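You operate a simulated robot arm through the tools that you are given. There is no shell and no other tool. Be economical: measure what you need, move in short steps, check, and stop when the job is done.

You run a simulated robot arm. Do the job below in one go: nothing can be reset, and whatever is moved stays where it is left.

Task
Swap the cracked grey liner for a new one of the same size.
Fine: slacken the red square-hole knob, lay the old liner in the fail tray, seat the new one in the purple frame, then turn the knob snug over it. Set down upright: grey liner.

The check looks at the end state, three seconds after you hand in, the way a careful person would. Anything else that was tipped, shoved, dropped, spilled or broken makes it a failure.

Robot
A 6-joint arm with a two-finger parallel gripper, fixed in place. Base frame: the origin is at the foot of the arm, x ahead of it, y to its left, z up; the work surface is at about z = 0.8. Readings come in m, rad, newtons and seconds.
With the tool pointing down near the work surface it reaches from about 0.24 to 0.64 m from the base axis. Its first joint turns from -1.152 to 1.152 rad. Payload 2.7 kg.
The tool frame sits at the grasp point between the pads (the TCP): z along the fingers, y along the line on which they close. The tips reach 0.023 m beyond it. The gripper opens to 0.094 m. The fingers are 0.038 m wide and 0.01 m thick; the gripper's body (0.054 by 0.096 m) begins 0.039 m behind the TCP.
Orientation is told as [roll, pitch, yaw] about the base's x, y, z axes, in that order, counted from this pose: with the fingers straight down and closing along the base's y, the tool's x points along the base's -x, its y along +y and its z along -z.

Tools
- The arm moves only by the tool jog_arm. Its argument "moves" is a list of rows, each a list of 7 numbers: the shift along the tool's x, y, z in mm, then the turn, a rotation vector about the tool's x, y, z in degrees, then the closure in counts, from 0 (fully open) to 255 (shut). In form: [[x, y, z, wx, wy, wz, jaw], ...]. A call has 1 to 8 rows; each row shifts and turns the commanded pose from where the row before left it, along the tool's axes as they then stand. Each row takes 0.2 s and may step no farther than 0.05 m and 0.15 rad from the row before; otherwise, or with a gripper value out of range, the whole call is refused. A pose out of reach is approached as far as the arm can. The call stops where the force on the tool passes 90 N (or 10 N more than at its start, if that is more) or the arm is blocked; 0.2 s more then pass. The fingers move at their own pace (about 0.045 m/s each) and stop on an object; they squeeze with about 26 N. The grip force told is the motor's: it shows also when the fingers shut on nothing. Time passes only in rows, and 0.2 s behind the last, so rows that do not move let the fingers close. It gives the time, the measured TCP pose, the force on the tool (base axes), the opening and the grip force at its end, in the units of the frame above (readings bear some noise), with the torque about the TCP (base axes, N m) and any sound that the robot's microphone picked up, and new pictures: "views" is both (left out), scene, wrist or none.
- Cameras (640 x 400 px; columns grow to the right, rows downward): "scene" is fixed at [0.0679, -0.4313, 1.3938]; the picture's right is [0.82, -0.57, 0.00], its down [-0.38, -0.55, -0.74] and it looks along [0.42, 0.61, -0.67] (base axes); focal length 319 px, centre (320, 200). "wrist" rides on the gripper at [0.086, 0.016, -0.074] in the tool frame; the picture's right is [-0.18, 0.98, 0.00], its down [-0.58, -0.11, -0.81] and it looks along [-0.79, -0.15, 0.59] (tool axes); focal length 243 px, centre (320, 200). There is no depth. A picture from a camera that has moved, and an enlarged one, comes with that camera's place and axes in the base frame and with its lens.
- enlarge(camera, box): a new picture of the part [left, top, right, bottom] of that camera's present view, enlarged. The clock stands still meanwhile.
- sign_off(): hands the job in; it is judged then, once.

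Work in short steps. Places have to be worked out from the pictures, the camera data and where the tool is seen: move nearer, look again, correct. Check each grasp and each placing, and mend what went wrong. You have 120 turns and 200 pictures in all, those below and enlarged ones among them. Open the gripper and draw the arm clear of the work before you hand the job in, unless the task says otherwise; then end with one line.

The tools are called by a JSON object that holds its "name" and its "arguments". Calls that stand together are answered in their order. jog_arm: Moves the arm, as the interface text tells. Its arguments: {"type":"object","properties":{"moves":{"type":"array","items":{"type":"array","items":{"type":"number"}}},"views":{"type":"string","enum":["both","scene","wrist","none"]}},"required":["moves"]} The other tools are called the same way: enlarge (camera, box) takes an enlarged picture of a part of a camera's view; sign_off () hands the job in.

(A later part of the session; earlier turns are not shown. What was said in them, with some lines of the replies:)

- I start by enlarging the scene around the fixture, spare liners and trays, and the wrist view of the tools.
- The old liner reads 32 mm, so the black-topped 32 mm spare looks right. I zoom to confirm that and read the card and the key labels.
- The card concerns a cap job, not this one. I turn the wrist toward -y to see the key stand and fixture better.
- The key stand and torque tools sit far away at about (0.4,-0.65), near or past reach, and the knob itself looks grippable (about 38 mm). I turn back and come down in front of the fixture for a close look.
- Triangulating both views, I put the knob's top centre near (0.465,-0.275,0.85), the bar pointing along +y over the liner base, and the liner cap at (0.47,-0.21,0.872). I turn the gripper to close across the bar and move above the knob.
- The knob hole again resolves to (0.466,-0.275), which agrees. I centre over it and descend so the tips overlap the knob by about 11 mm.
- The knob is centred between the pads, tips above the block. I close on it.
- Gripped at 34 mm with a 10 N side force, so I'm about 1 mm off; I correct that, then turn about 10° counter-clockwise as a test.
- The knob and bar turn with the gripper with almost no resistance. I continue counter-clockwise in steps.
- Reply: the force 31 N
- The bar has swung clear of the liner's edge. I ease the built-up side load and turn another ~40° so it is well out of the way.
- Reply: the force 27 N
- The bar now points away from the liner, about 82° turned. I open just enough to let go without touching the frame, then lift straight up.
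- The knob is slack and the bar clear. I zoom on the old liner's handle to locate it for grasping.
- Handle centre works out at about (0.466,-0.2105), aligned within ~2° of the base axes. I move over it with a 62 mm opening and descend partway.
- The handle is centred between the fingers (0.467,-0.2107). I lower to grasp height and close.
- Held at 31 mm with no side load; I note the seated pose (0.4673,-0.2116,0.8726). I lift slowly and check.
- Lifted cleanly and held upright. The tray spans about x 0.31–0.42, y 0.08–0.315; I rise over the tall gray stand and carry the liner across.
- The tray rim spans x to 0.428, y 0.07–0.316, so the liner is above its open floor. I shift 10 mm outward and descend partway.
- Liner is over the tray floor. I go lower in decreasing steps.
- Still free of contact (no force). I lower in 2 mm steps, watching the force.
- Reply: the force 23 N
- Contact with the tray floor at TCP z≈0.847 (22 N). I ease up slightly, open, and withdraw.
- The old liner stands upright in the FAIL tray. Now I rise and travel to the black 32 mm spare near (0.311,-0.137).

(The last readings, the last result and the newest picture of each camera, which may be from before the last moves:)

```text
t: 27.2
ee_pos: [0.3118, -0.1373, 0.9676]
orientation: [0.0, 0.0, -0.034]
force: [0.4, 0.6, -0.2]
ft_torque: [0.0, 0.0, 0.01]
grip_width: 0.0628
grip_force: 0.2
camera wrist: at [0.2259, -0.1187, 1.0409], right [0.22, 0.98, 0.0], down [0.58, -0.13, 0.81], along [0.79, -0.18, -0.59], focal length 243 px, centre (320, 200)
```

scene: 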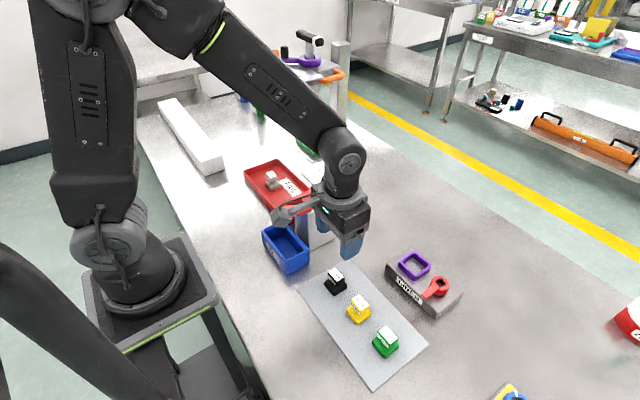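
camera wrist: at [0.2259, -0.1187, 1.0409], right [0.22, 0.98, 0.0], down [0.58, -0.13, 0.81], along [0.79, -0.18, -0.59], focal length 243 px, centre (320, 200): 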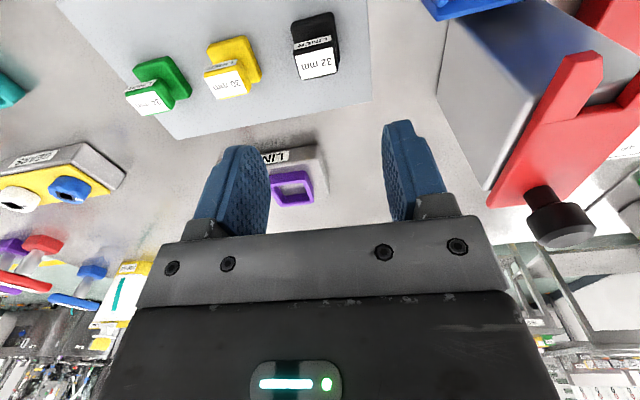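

{"name": "enlarge", "arguments": {"camera": "wrist", "box": [270, 5, 366, 89]}}

```text
4.76 times, centred on (318, 47) of wrist
camera zoom: at [0.2259, -0.1187, 1.0409], right [0.22, 0.98, 0.0], down [0.58, -0.13, 0.81], along [0.79, -0.18, -0.59], focal length 1155 px, centre (330, 929)
```

zoom: 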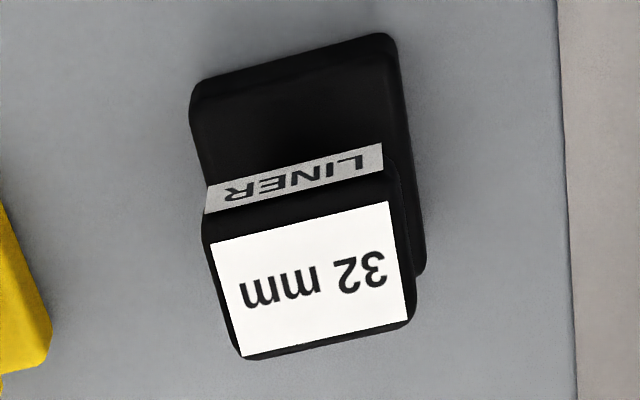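

The black spare reads 32 mm, centred near (0.312,-0.141), yaw about 0. I align to it and descend to just above.

{"name": "jog_arm", "arguments": {"moves": [[0, -4, 30, 0, 0, -2, 85], [0, 0, 30, 0, 0, 0, 85], [0, 0, 27, 0, 0, 0, 85]], "views": "both"}}

{"name": "enlarge", "arguments": {"camera": "wrist", "box": [220, 60, 440, 220]}}

{"name": "enlarge", "arguments": {"camera": "scene", "box": [290, 220, 390, 320]}}

```text
t: 28.0
ee_pos: [0.3112, -0.1405, 0.879]
orientation: [0.001, 0.0, -0.001]
force: [0.1, -1.3, 0.3]
ft_torque: [0.02, 0.03, 0.01]
grip_width: 0.0628
grip_force: 0.0
camera wrist: at [0.2254, -0.1252, 0.9534], right [0.18, 0.98, 0.0], down [0.58, -0.11, 0.81], along [0.79, -0.15, -0.59], focal length 243 px, centre (320, 200)
```

scene: 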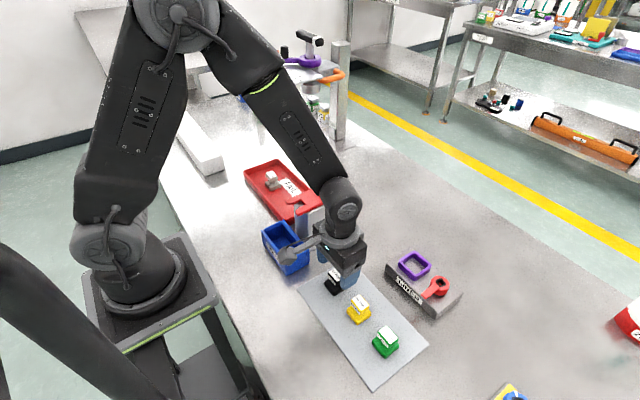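
wrist: 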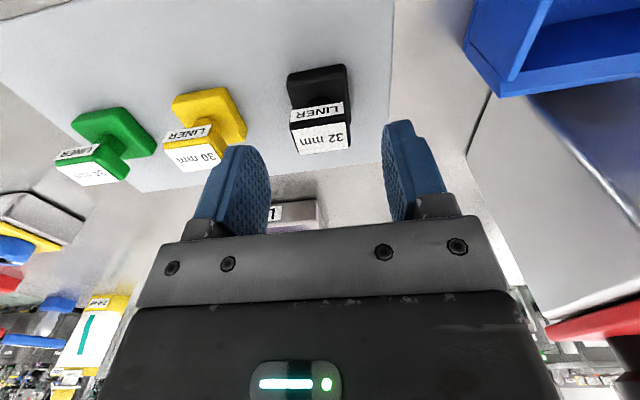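

```text
2.50 times, centred on (330, 140) of wrist
camera zoom: at [0.2254, -0.1252, 0.9534], right [0.18, 0.98, 0.0], down [0.58, -0.11, 0.81], along [0.79, -0.15, -0.59], focal length 606 px, centre (295, 350)
```

zoom: 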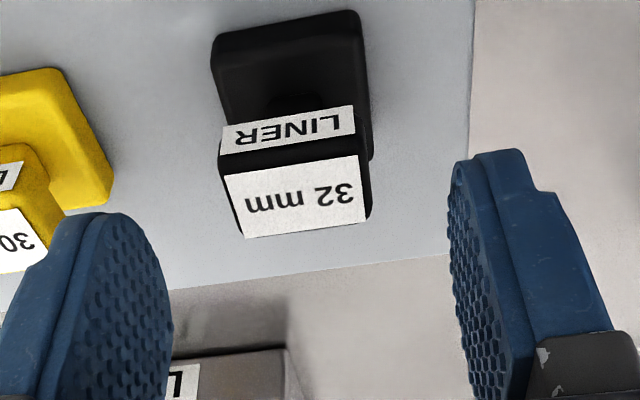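

```text
4.00 times, centred on (340, 270) of scene
camera zoom: at [0.0679, -0.4313, 1.3938], right [0.82, -0.57, 0.0], down [-0.38, -0.55, -0.74], along [0.42, 0.61, -0.67], focal length 1277 px, centre (240, -80)
```

zoom: 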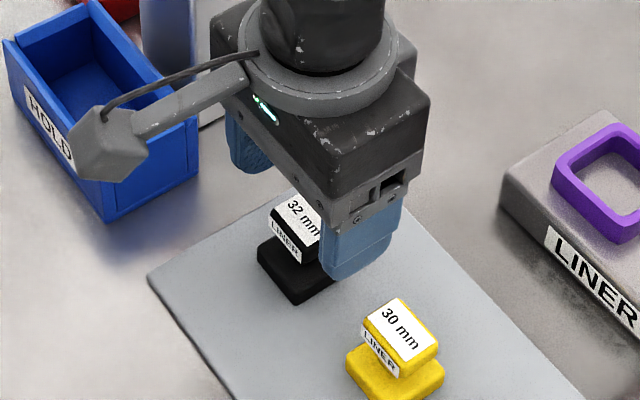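

Handle at (0.3127,-0.1414), yaw within a degree. I correct 1 mm each way, lower to grasp height, and close.

{"name": "jog_arm", "arguments": {"moves": [[-1, -1, 15, 0, 0, 0, 85], [0, 0, 12, 0, 0, 0, 85], [0, 0, 6, 0, 0, 0, 85], [0, 0, 0, 0, 0, 0, 255], [0, 0, 0, 0, 0, 0, 255], [0, 0, 0, 0, 0, 0, 255], [0, 0, 0, 0, 0, 0, 255]], "views": "wrist"}}

{"name": "enlarge", "arguments": {"camera": "wrist", "box": [220, 60, 440, 220]}}

```text
t: 29.6
ee_pos: [0.3117, -0.1422, 0.8464]
orientation: [0.0, 0.0, -0.002]
force: [-0.5, -0.8, 0.0]
ft_torque: [0.0, -0.04, -0.03]
grip_width: 0.0312
grip_force: 25.8
camera wrist: at [0.227, -0.1259, 0.9209], right [0.19, 0.98, 0.0], down [0.58, -0.11, 0.81], along [0.79, -0.15, -0.59], focal length 243 px, centre (320, 200)
```

wrist: 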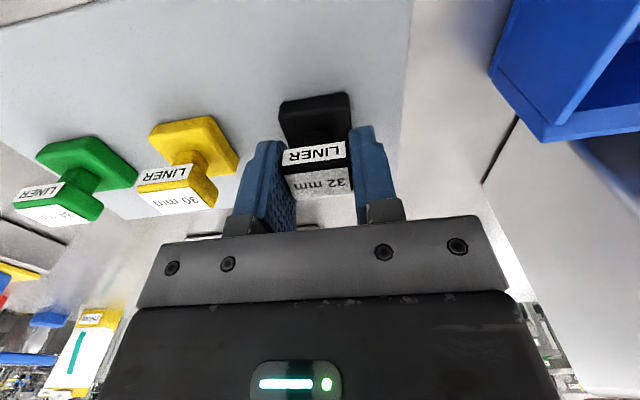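

```text
2.50 times, centred on (330, 140) of wrist
camera zoom: at [0.227, -0.1259, 0.9209], right [0.19, 0.98, 0.0], down [0.58, -0.11, 0.81], along [0.79, -0.15, -0.59], focal length 606 px, centre (295, 350)
```

zoom: 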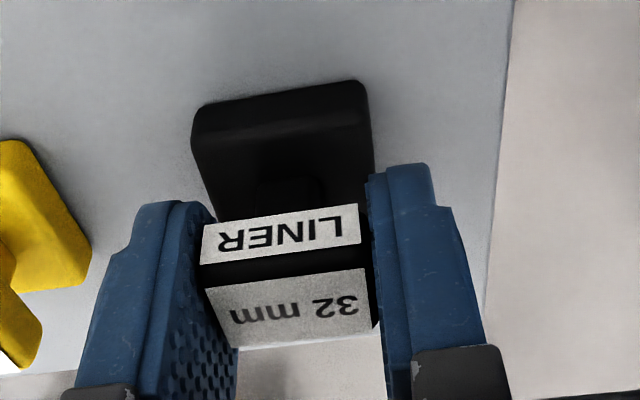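

The spare sits in the pads just as the old one did. I lift, and carry it to above the frame at the recorded seated pose, turning the 2° to match.

{"name": "jog_arm", "arguments": {"moves": [[0, 0, -15, 0, 0, 0, 255], [0, 0, -40, 0, 0, 0, 255], [0, 0, -45, 0, 0, 0, 255], [-38, -17, 0, 0, 0, 0, 255], [-38, -17, 0, 0, 0, 0, 255], [-38, -17, 0, 0, 0, 0, 255], [-40, -18, 0, 0, 0, 0, 255], [0, 0, 0, 0, 0, 2, 255]], "views": "both"}}

{"name": "enlarge", "arguments": {"camera": "wrist", "box": [220, 0, 440, 220]}}

```text
t: 31.4
ee_pos: [0.4658, -0.2114, 0.9467]
orientation: [0.0, -0.002, -0.035]
force: [-0.3, 0.1, -0.4]
ft_torque: [0.03, 0.01, 0.01]
grip_width: 0.031
grip_force: 25.8
camera wrist: at [0.3819, -0.1925, 1.0212], right [0.22, 0.98, 0.0], down [0.58, -0.13, 0.81], along [0.79, -0.18, -0.59], focal length 243 px, centre (320, 200)
```

scene: 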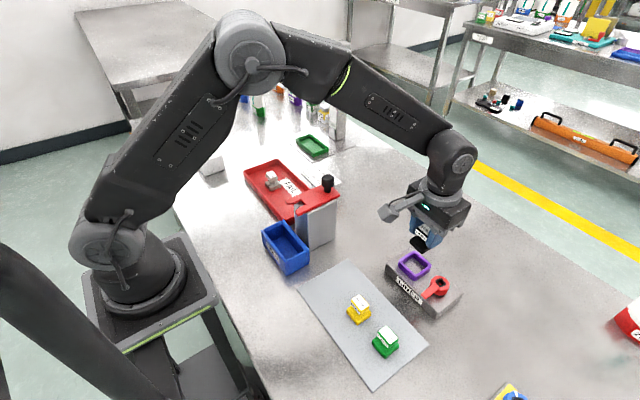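
wrist: 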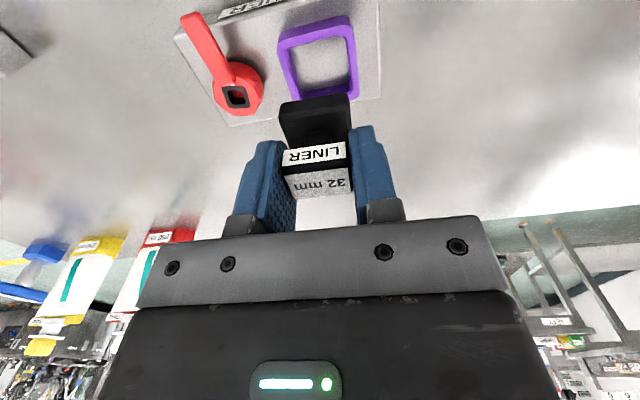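

```text
1.82 times, centred on (330, 110) of wrist
camera zoom: at [0.3819, -0.1925, 1.0212], right [0.22, 0.98, 0.0], down [0.58, -0.13, 0.81], along [0.79, -0.18, -0.59], focal length 441 px, centre (302, 364)
```

zoom: 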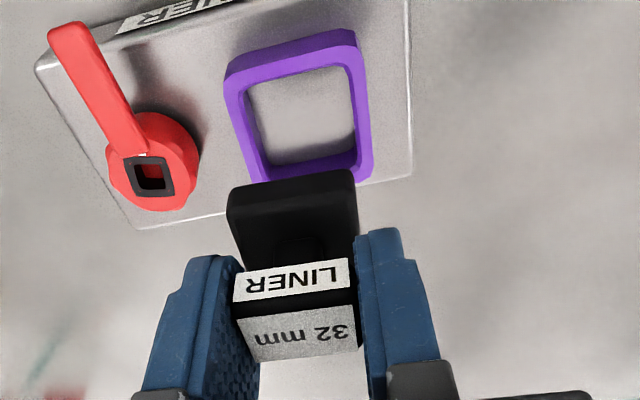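

Aligned with the frame at (0.4658,-0.2114). I nudge 0.8 mm outward and lower to just above the frame rim.

{"name": "jog_arm", "arguments": {"moves": [[-0.8, 0, 30, 0, 0, 0, 255], [0, 0, 20, 0, 0, 0, 255], [0, 0, 7, 0, 0, 0, 255]], "views": "wrist"}}

{"name": "enlarge", "arguments": {"camera": "scene", "box": [380, 225, 480, 315]}}

{"name": "enlarge", "arguments": {"camera": "wrist", "box": [240, 40, 400, 180]}}

```text
t: 32.2
ee_pos: [0.4673, -0.2114, 0.8888]
orientation: [0.0, 0.002, -0.036]
force: [-0.7, 0.6, -0.6]
ft_torque: [-0.01, -0.01, 0.0]
grip_width: 0.0311
grip_force: 26.2
camera wrist: at [0.3817, -0.1923, 0.9638], right [0.22, 0.98, 0.0], down [0.58, -0.13, 0.81], along [0.79, -0.18, -0.59], focal length 243 px, centre (320, 200)
```

wrist: 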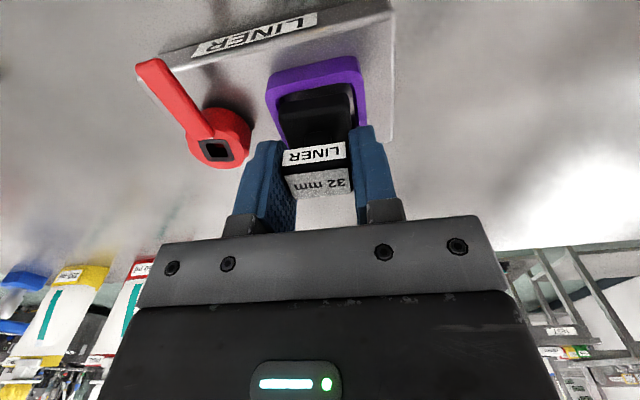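

```text
4.44 times, centred on (430, 270) of scene
camera zoom: at [0.0679, -0.4313, 1.3938], right [0.82, -0.57, 0.0], down [-0.38, -0.55, -0.74], along [0.42, 0.61, -0.67], focal length 1419 px, centre (-169, -111)
```

zoom: 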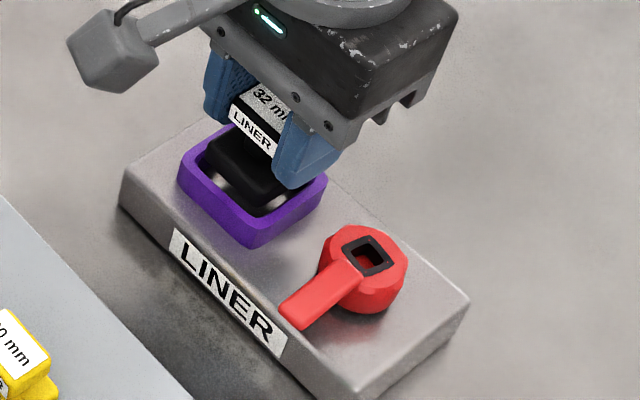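

```text
2.86 times, centred on (320, 110) of wrist
camera zoom: at [0.3817, -0.1923, 0.9638], right [0.22, 0.98, 0.0], down [0.58, -0.13, 0.81], along [0.79, -0.18, -0.59], focal length 693 px, centre (320, 457)
```

zoom: 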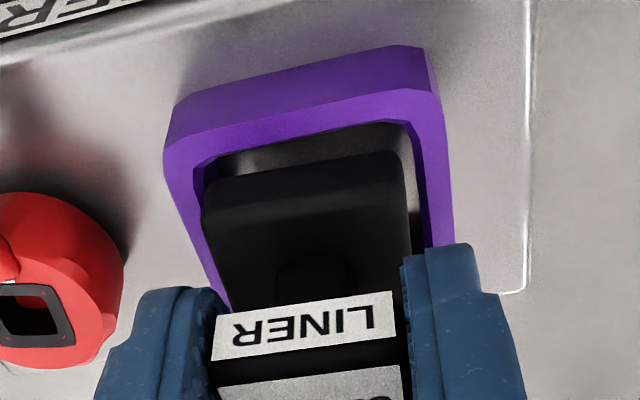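

It lines up with the opening. I lower in small steps toward the seat height 0.8726.

{"name": "jog_arm", "arguments": {"moves": [[0, 0, 4, 0, 0, 0, 255], [0, 0, 4, 0, 0, 0, 255], [0, 0, 4, 0, 0, 0, 255]], "views": "wrist"}}

{"name": "enlarge", "arguments": {"camera": "wrist", "box": [240, 40, 400, 180]}}

```text
t: 33.0
ee_pos: [0.4659, -0.2107, 0.8779]
orientation: [0.0, 0.0, -0.037]
force: [0.3, -0.2, -1.2]
ft_torque: [0.02, -0.02, 0.0]
grip_width: 0.0311
grip_force: 26.0
camera wrist: at [0.3818, -0.1927, 0.9521], right [0.22, 0.98, 0.0], down [0.58, -0.13, 0.81], along [0.79, -0.18, -0.59], focal length 243 px, centre (320, 200)
```

wrist: 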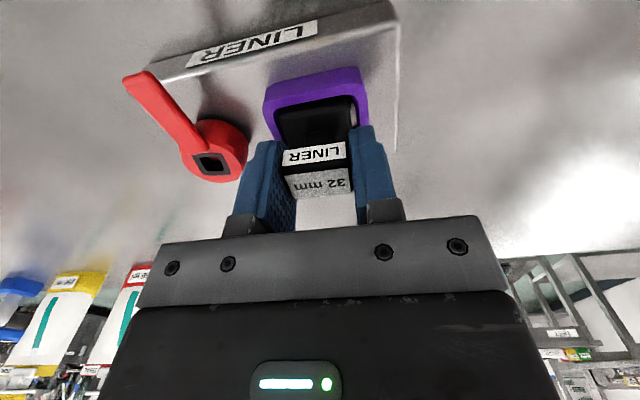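

```text
2.86 times, centred on (320, 110) of wrist
camera zoom: at [0.3818, -0.1927, 0.9521], right [0.22, 0.98, 0.0], down [0.58, -0.13, 0.81], along [0.79, -0.18, -0.59], focal length 693 px, centre (320, 457)
```

zoom: 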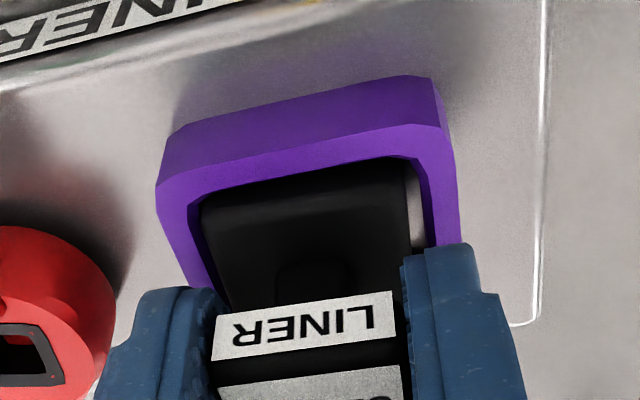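

No contact force yet and the base is inside the frame. I continue down.

{"name": "jog_arm", "arguments": {"moves": [[0, 0, 2, 0, 0, 0, 255], [0, 0, 2, 0, 0, 0, 255]], "views": "none"}}

{"name": "jog_arm", "arguments": {"moves": [[0, 0, 1.5, 0, 0, 0, 255]], "views": "none"}}

```text
t: 33.6
ee_pos: [0.4678, -0.2119, 0.8733]
orientation: [-0.001, -0.001, -0.038]
force: [-0.3, -0.3, -0.7]
ft_torque: [0.01, -0.01, 0.0]
grip_width: 0.0311
grip_force: 26.3
```

```text
t: 34.0
ee_pos: [0.4669, -0.2116, 0.8721]
orientation: [-0.002, 0.0, -0.036]
force: [-0.2, 0.9, -0.6]
ft_torque: [0.0, -0.01, -0.02]
grip_width: 0.0312
grip_force: 26.1
```

{"name": "jog_arm", "arguments": {"moves": [[0, 0, 1, 0, 0, 0, 255]], "views": "none"}}

{"name": "jog_arm", "arguments": {"moves": [[0, 0, 1, 0, 0, 0, 255]], "views": "wrist"}}

{"name": "enlarge", "arguments": {"camera": "wrist", "box": [240, 40, 400, 180]}}

```text
t: 34.4
ee_pos: [0.4669, -0.2109, 0.8709]
orientation: [-0.001, 0.0, -0.037]
force: [0.0, -0.5, 0.8]
ft_torque: [-0.04, 0.01, -0.03]
grip_width: 0.0309
grip_force: 26.0
```

```text
t: 34.8
ee_pos: [0.4676, -0.2111, 0.8715]
orientation: [0.001, -0.002, -0.034]
force: [-2.9, 0.2, 9.3]
ft_torque: [0.03, 0.14, 0.04]
grip_width: 0.0311
grip_force: 26.3
camera wrist: at [0.382, -0.1925, 0.9454], right [0.22, 0.98, 0.0], down [0.58, -0.13, 0.81], along [0.79, -0.18, -0.59], focal length 243 px, centre (320, 200)
```

wrist: 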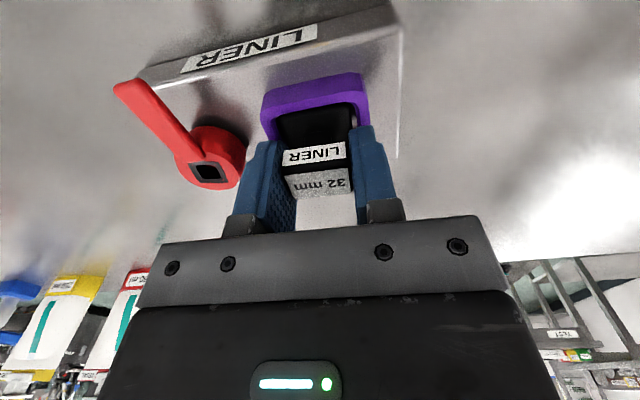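

```text
2.86 times, centred on (320, 110) of wrist
camera zoom: at [0.382, -0.1925, 0.9454], right [0.22, 0.98, 0.0], down [0.58, -0.13, 0.81], along [0.79, -0.18, -0.59], focal length 693 px, centre (320, 457)
```

zoom: 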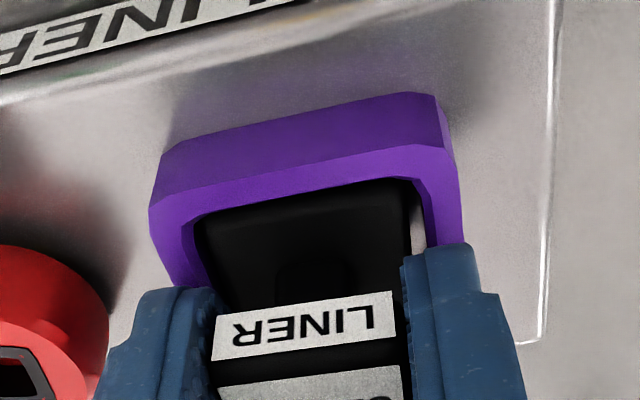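

Contact at the expected seat height with only 9 N. I release and lift clear to inspect.

{"name": "jog_arm", "arguments": {"moves": [[0, 0, -0.5, 0, 0, 0, 255], [0, 0, 0, 0, 0, 0, 110], [0, 0, 0, 0, 0, 0, 110], [0, 0, 0, 0, 0, 0, 110], [0, 0, -20, 0, 0, 0, 110], [0, 0, -45, 0, 0, 0, 110], [0, 0, -30, 0, 0, 0, 60]], "views": "wrist"}}

{"name": "enlarge", "arguments": {"camera": "scene", "box": [380, 225, 480, 315]}}

{"name": "enlarge", "arguments": {"camera": "wrist", "box": [180, 0, 400, 120]}}

```text
t: 36.4
ee_pos: [0.4669, -0.2103, 0.9658]
orientation: [0.001, 0.001, -0.035]
force: [-0.7, -0.2, -0.1]
ft_torque: [-0.02, -0.02, 0.02]
grip_width: 0.0719
grip_force: 0.0
camera wrist: at [0.382, -0.1922, 1.0403], right [0.22, 0.98, 0.0], down [0.58, -0.13, 0.81], along [0.79, -0.18, -0.59], focal length 243 px, centre (320, 200)
```

wrist: 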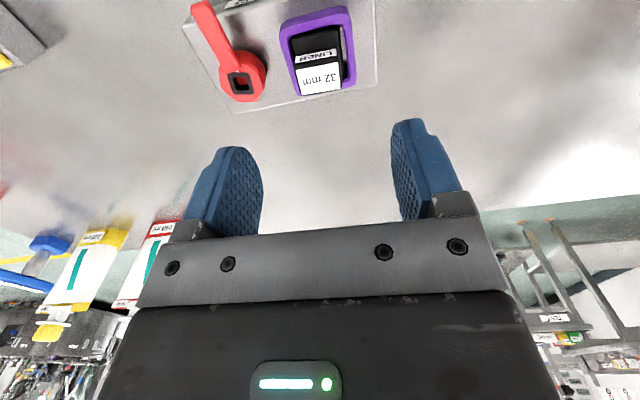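

```text
4.44 times, centred on (430, 270) of scene
camera zoom: at [0.0679, -0.4313, 1.3938], right [0.82, -0.57, 0.0], down [-0.38, -0.55, -0.74], along [0.42, 0.61, -0.67], focal length 1419 px, centre (-169, -111)
```

zoom: 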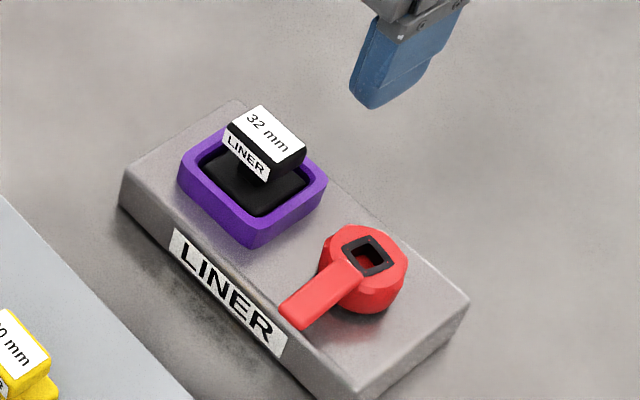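

```text
2.91 times, centred on (290, 60) of wrist
camera zoom: at [0.382, -0.1922, 1.0403], right [0.22, 0.98, 0.0], down [0.58, -0.13, 0.81], along [0.79, -0.18, -0.59], focal length 706 px, centre (407, 607)
```

zoom: 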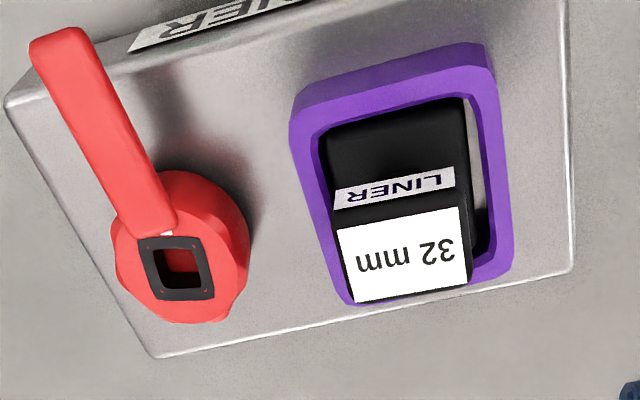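

The new liner sits flush in the same pose as the old one. Now I go back over the knob at the angle I left it.

{"name": "jog_arm", "arguments": {"moves": [[0, 0, 0, 0, 0, 8, 120], [-5.5, -32, 0, 0, 0, 0, 120], [-4.5, -32, 0, 0, 0, 0, 120], [0, 0, 35, 0, 0, 0, 120], [0, 0, 30, 0, 0, 0, 120]], "views": "wrist"}}

{"name": "enlarge", "arguments": {"camera": "wrist", "box": [220, 40, 440, 220]}}

```text
t: 37.6
ee_pos: [0.4654, -0.2761, 0.9007]
orientation: [0.0, 0.0, -0.176]
force: [-0.2, -0.4, 0.7]
ft_torque: [0.02, 0.01, 0.04]
grip_width: 0.0497
grip_force: 0.1
camera wrist: at [0.384, -0.2456, 0.9748], right [0.35, 0.94, 0.0], down [0.55, -0.21, 0.81], along [0.75, -0.28, -0.59], focal length 243 px, centre (320, 200)
```

wrist: 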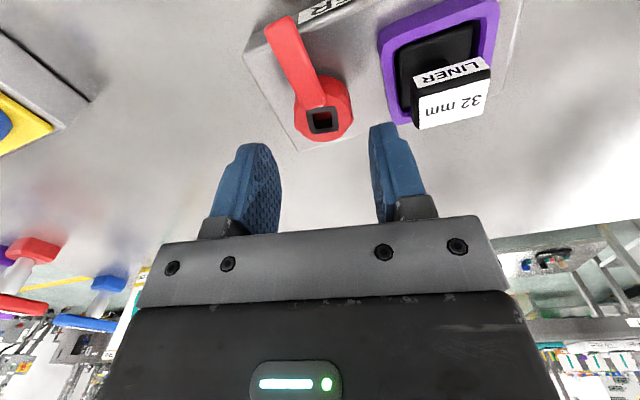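

```text
2.22 times, centred on (330, 130) of wrist
camera zoom: at [0.384, -0.2456, 0.9748], right [0.35, 0.94, 0.0], down [0.55, -0.21, 0.81], along [0.75, -0.28, -0.59], focal length 539 px, centre (298, 356)
```

zoom: 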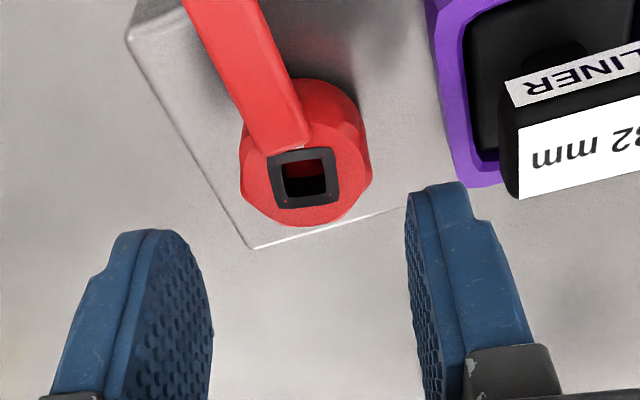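

Knob centre reads (0.467,-0.2757); good. I descend and grip.

{"name": "jog_arm", "arguments": {"moves": [[-1, 0, 20, 0, 0, 0, 120], [0, 0, 18, 0, 0, 0, 120], [0, 0, 0, 0, 0, 0, 255], [0, 0, 0, 0, 0, 0, 255], [0, 0, 0, 0, 0, 0, 255]], "views": "wrist"}}

```text
t: 38.8
ee_pos: [0.4666, -0.275, 0.8612]
orientation: [0.002, 0.001, -0.174]
force: [3.7, 12.7, -1.3]
ft_torque: [0.19, -0.1, -0.06]
grip_width: 0.0347
grip_force: 45.3
camera wrist: at [0.3858, -0.2442, 0.9363], right [0.35, 0.94, 0.0], down [0.55, -0.21, 0.81], along [0.75, -0.28, -0.59], focal length 243 px, centre (320, 200)
```

wrist: 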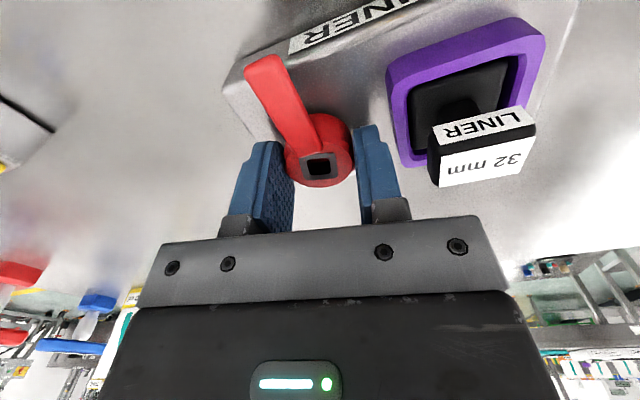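

Gripped, with the bar about 8° further round relative to the pads than before. I relieve the 13 N side load and turn clockwise 40°.

{"name": "jog_arm", "arguments": {"moves": [[0, 0.8, 0, 0, 0, 0, 255], [0, 0, 0, 0, 0, 8, 255], [0, 0, 0, 0, 0, 8, 255], [0, 0, 0, 0, 0, 8, 255], [0, 0, 0, 0, 0, 8, 255], [0, 0, 0, 0, 0, 8, 255]], "views": "wrist"}}

```text
t: 40.2
ee_pos: [0.4672, -0.2755, 0.8624]
orientation: [-0.001, 0.0, -0.875]
force: [4.2, 2.7, -17.4]
ft_torque: [-0.41, -0.71, -0.01]
grip_width: 0.0343
grip_force: 45.2
camera wrist: at [0.4245, -0.1998, 0.9364], right [0.87, 0.49, 0.0], down [0.29, -0.52, 0.81], along [0.39, -0.7, -0.59], focal length 243 px, centre (320, 200)
```

wrist: 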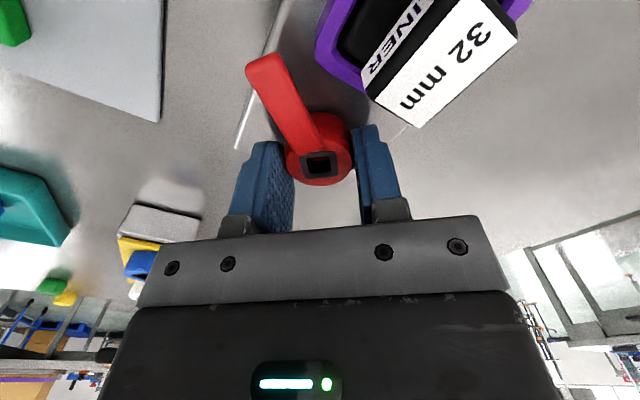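

Turning freely. I continue 32°, easing down slightly.

{"name": "jog_arm", "arguments": {"moves": [[0, 0, 0.8, 0, 0, 8, 255], [0, 0, 0, 0, 0, 8, 255], [0, 0, 0, 0, 0, 8, 255], [0, 0, 0, 0, 0, 8, 255]], "views": "wrist"}}

{"name": "enlarge", "arguments": {"camera": "scene", "box": [380, 225, 480, 315]}}

```text
t: 41.2
ee_pos: [0.465, -0.2757, 0.8621]
orientation: [-0.003, 0.002, -1.436]
force: [-9.6, -4.6, -3.4]
ft_torque: [0.85, 0.52, 0.08]
grip_width: 0.0345
grip_force: 45.1
camera wrist: at [0.4708, -0.1893, 0.9364], right [1.0, -0.05, 0.0], down [-0.03, -0.59, 0.81], along [-0.04, -0.8, -0.59], focal length 243 px, centre (320, 200)
```

wrist: 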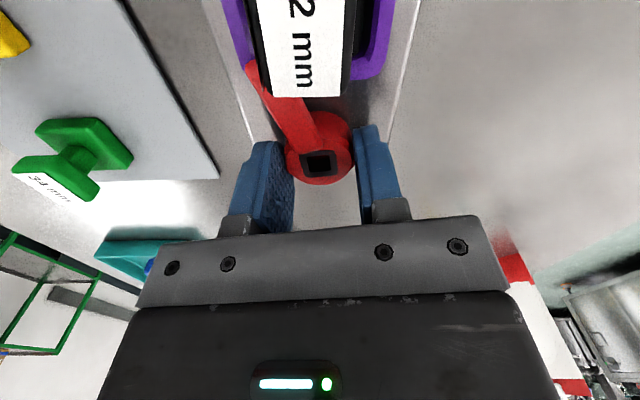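

```text
4.44 times, centred on (430, 270) of scene
camera zoom: at [0.0677, -0.4315, 1.3938], right [0.82, -0.57, 0.0], down [-0.38, -0.55, -0.74], along [0.42, 0.61, -0.67], focal length 1419 px, centre (-169, -111)
```

zoom: 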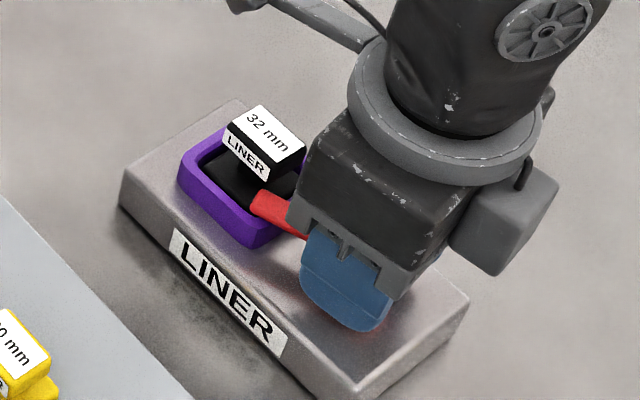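

The bar is now moving over the liner base. I go in smaller steps watching torque.

{"name": "jog_arm", "arguments": {"moves": [[0, 0, 0, 0, 0, 5, 255], [0, 0, 0, 0, 0, 5, 255]], "views": "wrist"}}

```text
t: 41.8
ee_pos: [0.465, -0.2765, 0.8626]
orientation: [-0.003, 0.0, -1.609]
force: [-21.1, -8.2, 2.9]
ft_torque: [0.74, 0.31, 0.01]
grip_width: 0.0344
grip_force: 44.7
camera wrist: at [0.4855, -0.1913, 0.9363], right [0.97, -0.22, 0.0], down [-0.13, -0.58, 0.81], along [-0.18, -0.79, -0.59], focal length 243 px, centre (320, 200)
```

wrist: 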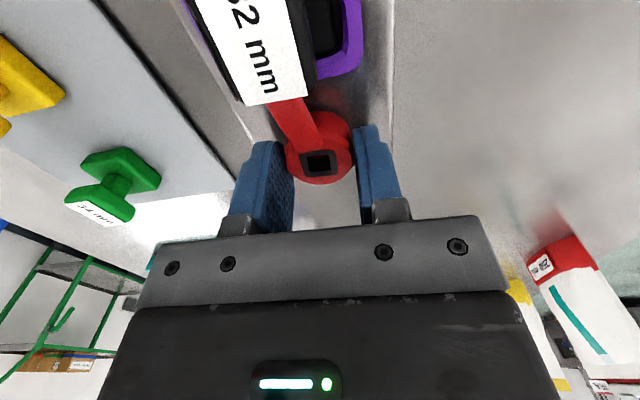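

Bar still a few degrees short of the original angle. I ease the side load and add another 5°+3°.

{"name": "jog_arm", "arguments": {"moves": [[-0.5, -1.2, 0, 0, 0, 0, 255], [0, 0, 0, 0, 0, 3, 255], [0, 0, 0, 0, 0, 3, 255]], "views": "wrist"}}

{"name": "enlarge", "arguments": {"camera": "scene", "box": [380, 225, 480, 315]}}

```text
t: 42.6
ee_pos: [0.4639, -0.2767, 0.8616]
orientation: [-0.001, 0.0, -1.712]
force: [-21.1, -8.3, 3.0]
ft_torque: [-0.63, 0.42, 0.05]
grip_width: 0.0345
grip_force: 45.4
camera wrist: at [0.4938, -0.1937, 0.9363], right [0.95, -0.32, 0.0], down [-0.19, -0.56, 0.81], along [-0.26, -0.76, -0.59], focal length 243 px, centre (320, 200)
```

wrist: 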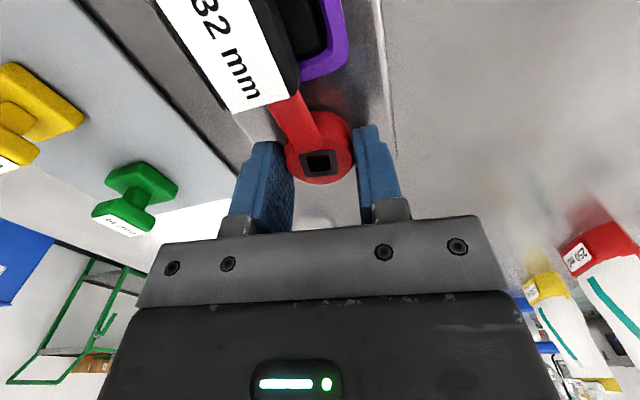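

```text
4.44 times, centred on (430, 270) of scene
camera zoom: at [0.0674, -0.4314, 1.3938], right [0.82, -0.57, 0.0], down [-0.38, -0.55, -0.74], along [0.42, 0.61, -0.67], focal length 1419 px, centre (-169, -111)
```

zoom: 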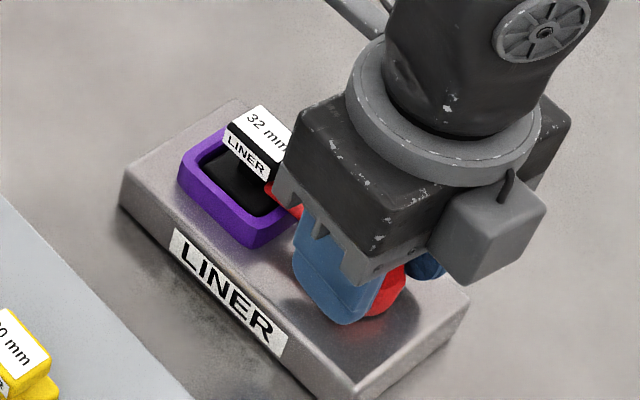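

Torque about z is still tiny, bar perhaps 3° short of where it began. I keep turning in 2° steps.

{"name": "jog_arm", "arguments": {"moves": [[0, 0, 0, 0, 0, 2, 255], [0, 0, 0, 0, 0, 2, 255]], "views": "none"}}

{"name": "jog_arm", "arguments": {"moves": [[0, 0, 0, 0, 0, 2, 255], [0, 0, 0, 0, 0, 2, 255]], "views": "wrist"}}

```text
t: 43.2
ee_pos: [0.4658, -0.2766, 0.861]
orientation: [-0.002, 0.001, -1.782]
force: [-23.9, -7.9, 4.8]
ft_torque: [-0.81, 0.44, 0.1]
grip_width: 0.0345
grip_force: 45.7
```

```text
t: 43.8
ee_pos: [0.4639, -0.2757, 0.8616]
orientation: [0.0, 0.0, -1.851]
force: [-23.1, -6.6, 5.6]
ft_torque: [-0.56, 0.45, 0.05]
grip_width: 0.0344
grip_force: 45.6
camera wrist: at [0.5049, -0.1984, 0.9363], right [0.89, -0.45, 0.0], down [-0.26, -0.53, 0.81], along [-0.36, -0.72, -0.59], focal length 243 px, centre (320, 200)
```

wrist: 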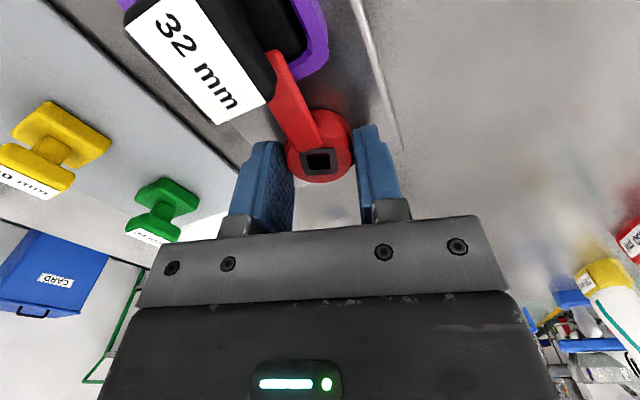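

The bar turned without a stop and by my estimate is now about 7° past its original direction. I release, lift, and compare directly with the initial scene view.

{"name": "jog_arm", "arguments": {"moves": [[0, 0, 0, 0, 0, 0, 120], [0, 0, 0, 0, 0, 0, 120], [0, 0, -15, 0, 0, 0, 120], [0, 0, -45, 0, 0, 0, 120], [0, 0, -40, 0, 0, 0, 60]], "views": "wrist"}}

{"name": "enlarge", "arguments": {"camera": "scene", "box": [380, 235, 470, 315]}}

```text
t: 45.0
ee_pos: [0.4655, -0.2766, 0.9634]
orientation: [0.0, 0.002, -1.85]
force: [0.1, 0.2, -0.2]
ft_torque: [-0.01, 0.01, -0.02]
grip_width: 0.0717
grip_force: 0.0
camera wrist: at [0.5059, -0.198, 1.0367], right [0.89, -0.45, 0.0], down [-0.27, -0.53, 0.81], along [-0.36, -0.72, -0.59], focal length 243 px, centre (320, 200)
```

wrist: 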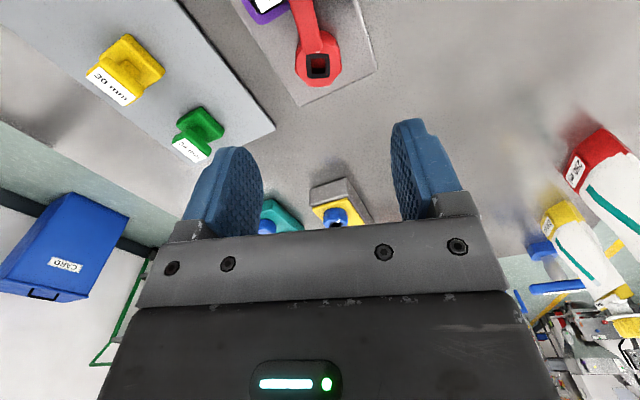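

```text
5.00 times, centred on (425, 275) of scene
camera zoom: at [0.0679, -0.4313, 1.3938], right [0.82, -0.57, 0.0], down [-0.38, -0.55, -0.74], along [0.42, 0.61, -0.67], focal length 1597 px, centre (-205, -175)
```

zoom: 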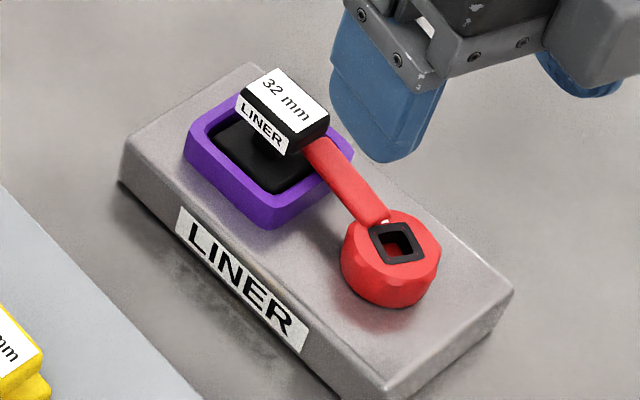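

Compared with the start, the bar is about 7° too far clockwise, though fully over the liner base. I re-grip and turn it back about 6° to match the original clamped angle.

{"name": "jog_arm", "arguments": {"moves": [[1, 0, 40, 0, 0, 0, 120], [0, 0, 40, 0, 0, 0, 120], [0, 0, 21, 0, 0, 0, 120], [0, 0, 0, 0, 0, 0, 255], [0, 0, 0, 0, 0, 0, 255], [0, 0, 0, 0, 0, 0, 255], [0, 0, 0, 0, 0, -3, 255], [0, 0, 0, 0, 0, -3, 255]], "views": "wrist"}}

```text
t: 46.8
ee_pos: [0.4649, -0.2746, 0.8611]
orientation: [-0.004, 0.002, -1.745]
force: [-11.0, 4.8, -0.1]
ft_torque: [-0.36, 0.5, 0.01]
grip_width: 0.0342
grip_force: 44.6
camera wrist: at [0.497, -0.1929, 0.9348], right [0.94, -0.35, 0.0], down [-0.21, -0.55, 0.81], along [-0.29, -0.75, -0.59], focal length 243 px, centre (320, 200)
```

wrist: 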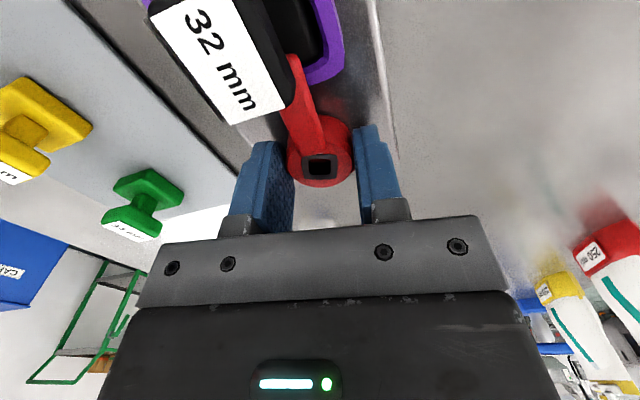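

Closing aligned the knob with the pads as in the very first grip, so the bar angle now equals the gripper's. I turn back another 7° to the original grip yaw (-1.61).

{"name": "jog_arm", "arguments": {"moves": [[0, 0, 0, 0, 0, -4, 255], [0, 0, 0, 0, 0, -3, 255], [0, 0, 0, 0, 0, 0, 255]], "views": "wrist"}}

```text
t: 47.6
ee_pos: [0.4644, -0.2749, 0.8602]
orientation: [-0.001, 0.002, -1.624]
force: [-14.1, 8.0, -1.6]
ft_torque: [-0.88, 0.27, 0.04]
grip_width: 0.0345
grip_force: 44.9
camera wrist: at [0.4866, -0.1897, 0.9348], right [0.97, -0.24, 0.0], down [-0.14, -0.58, 0.81], along [-0.19, -0.78, -0.59], focal length 243 px, centre (320, 200)
```

wrist: 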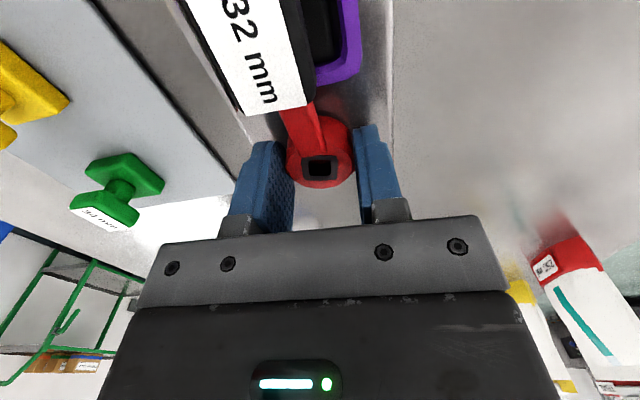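

This matches the initial gripped view. I release, lift, and compare again.

{"name": "jog_arm", "arguments": {"moves": [[0, 0, 0, 0, 0, 0, 120], [0, 0, 0, 0, 0, 0, 120], [0, 0, -15, 0, 0, 0, 120], [0, 0, -45, 0, 0, 0, 120], [0, 0, -45, 0, 0, 0, 0]], "views": "wrist"}}

{"name": "enlarge", "arguments": {"camera": "scene", "box": [380, 235, 470, 315]}}

```text
t: 48.8
ee_pos: [0.4668, -0.2749, 0.9659]
orientation: [-0.001, 0.001, -1.625]
force: [-0.5, 0.1, -0.2]
ft_torque: [-0.04, 0.0, 0.0]
grip_width: 0.0845
grip_force: 0.0
camera wrist: at [0.4876, -0.1908, 1.0403], right [0.97, -0.24, 0.0], down [-0.14, -0.57, 0.81], along [-0.19, -0.78, -0.59], focal length 243 px, centre (320, 200)
```

wrist: 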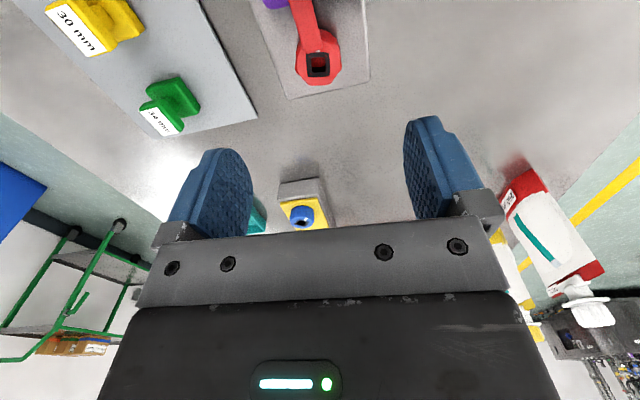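

```text
5.00 times, centred on (425, 275) of scene
camera zoom: at [0.0679, -0.4313, 1.3938], right [0.82, -0.57, 0.0], down [-0.38, -0.55, -0.74], along [0.42, 0.61, -0.67], focal length 1597 px, centre (-205, -175)
```

zoom: 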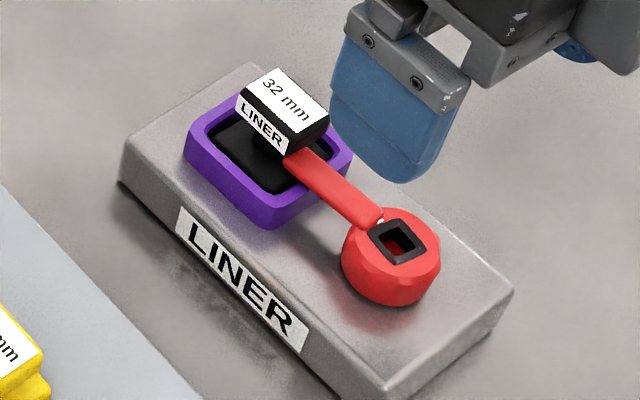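

The bar, knob and liner now match the initial clamped picture, with the new liner seated. I draw the arm up and clear and do a last overall check.

{"name": "jog_arm", "arguments": {"moves": [[0, 0, -45, 0, 0, 0, 0], [0, 0, -45, 0, 0, 0, 0], [0, -40, -30, 0, 0, 0, 0], [0, -40, -20, 0, 0, 0, 0]], "views": "both"}}

{"name": "enlarge", "arguments": {"camera": "scene", "box": [230, 140, 470, 370]}}

```text
t: 49.8
ee_pos: [0.3855, -0.2711, 1.1059]
orientation: [0.0, 0.0, -1.625]
force: [0.2, -0.3, -0.5]
ft_torque: [0.01, -0.05, 0.01]
grip_width: 0.0941
grip_force: 0.2
camera wrist: at [0.4069, -0.1863, 1.1802], right [0.97, -0.24, 0.0], down [-0.14, -0.58, 0.81], along [-0.19, -0.78, -0.59], focal length 243 px, centre (320, 200)
```

scene: 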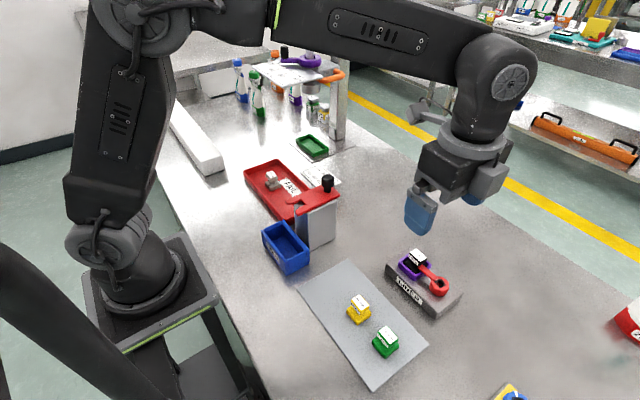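
wrist: 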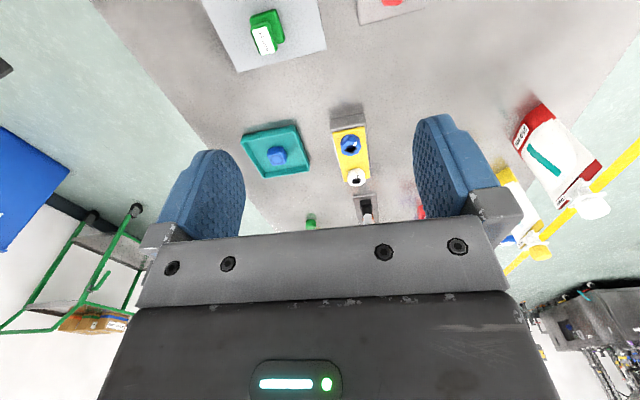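

```text
1.74 times, centred on (350, 255) of scene
camera zoom: at [0.0679, -0.4313, 1.3938], right [0.82, -0.57, 0.0], down [-0.38, -0.55, -0.74], along [0.42, 0.61, -0.67], focal length 555 px, centre (268, 104)
```

zoom: 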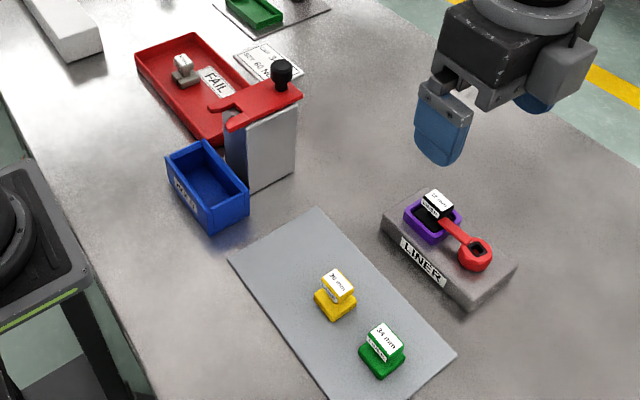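

All is in place: old liner upright in the fail tray, new 32 mm liner in the frame under the bar, other items undisturbed, gripper open and clear. I hand in.

{"name": "sign_off", "arguments": {}}

```text
The job is handed in.
```

The cracked grey liner is upright in the fail tray. The new 32 mm liner is seated in the purple frame, with the red knob's bar back over it at its original angle; the knob never came to a firm stop, so I set it by that angle and couldn't confirm it's snug by feel.
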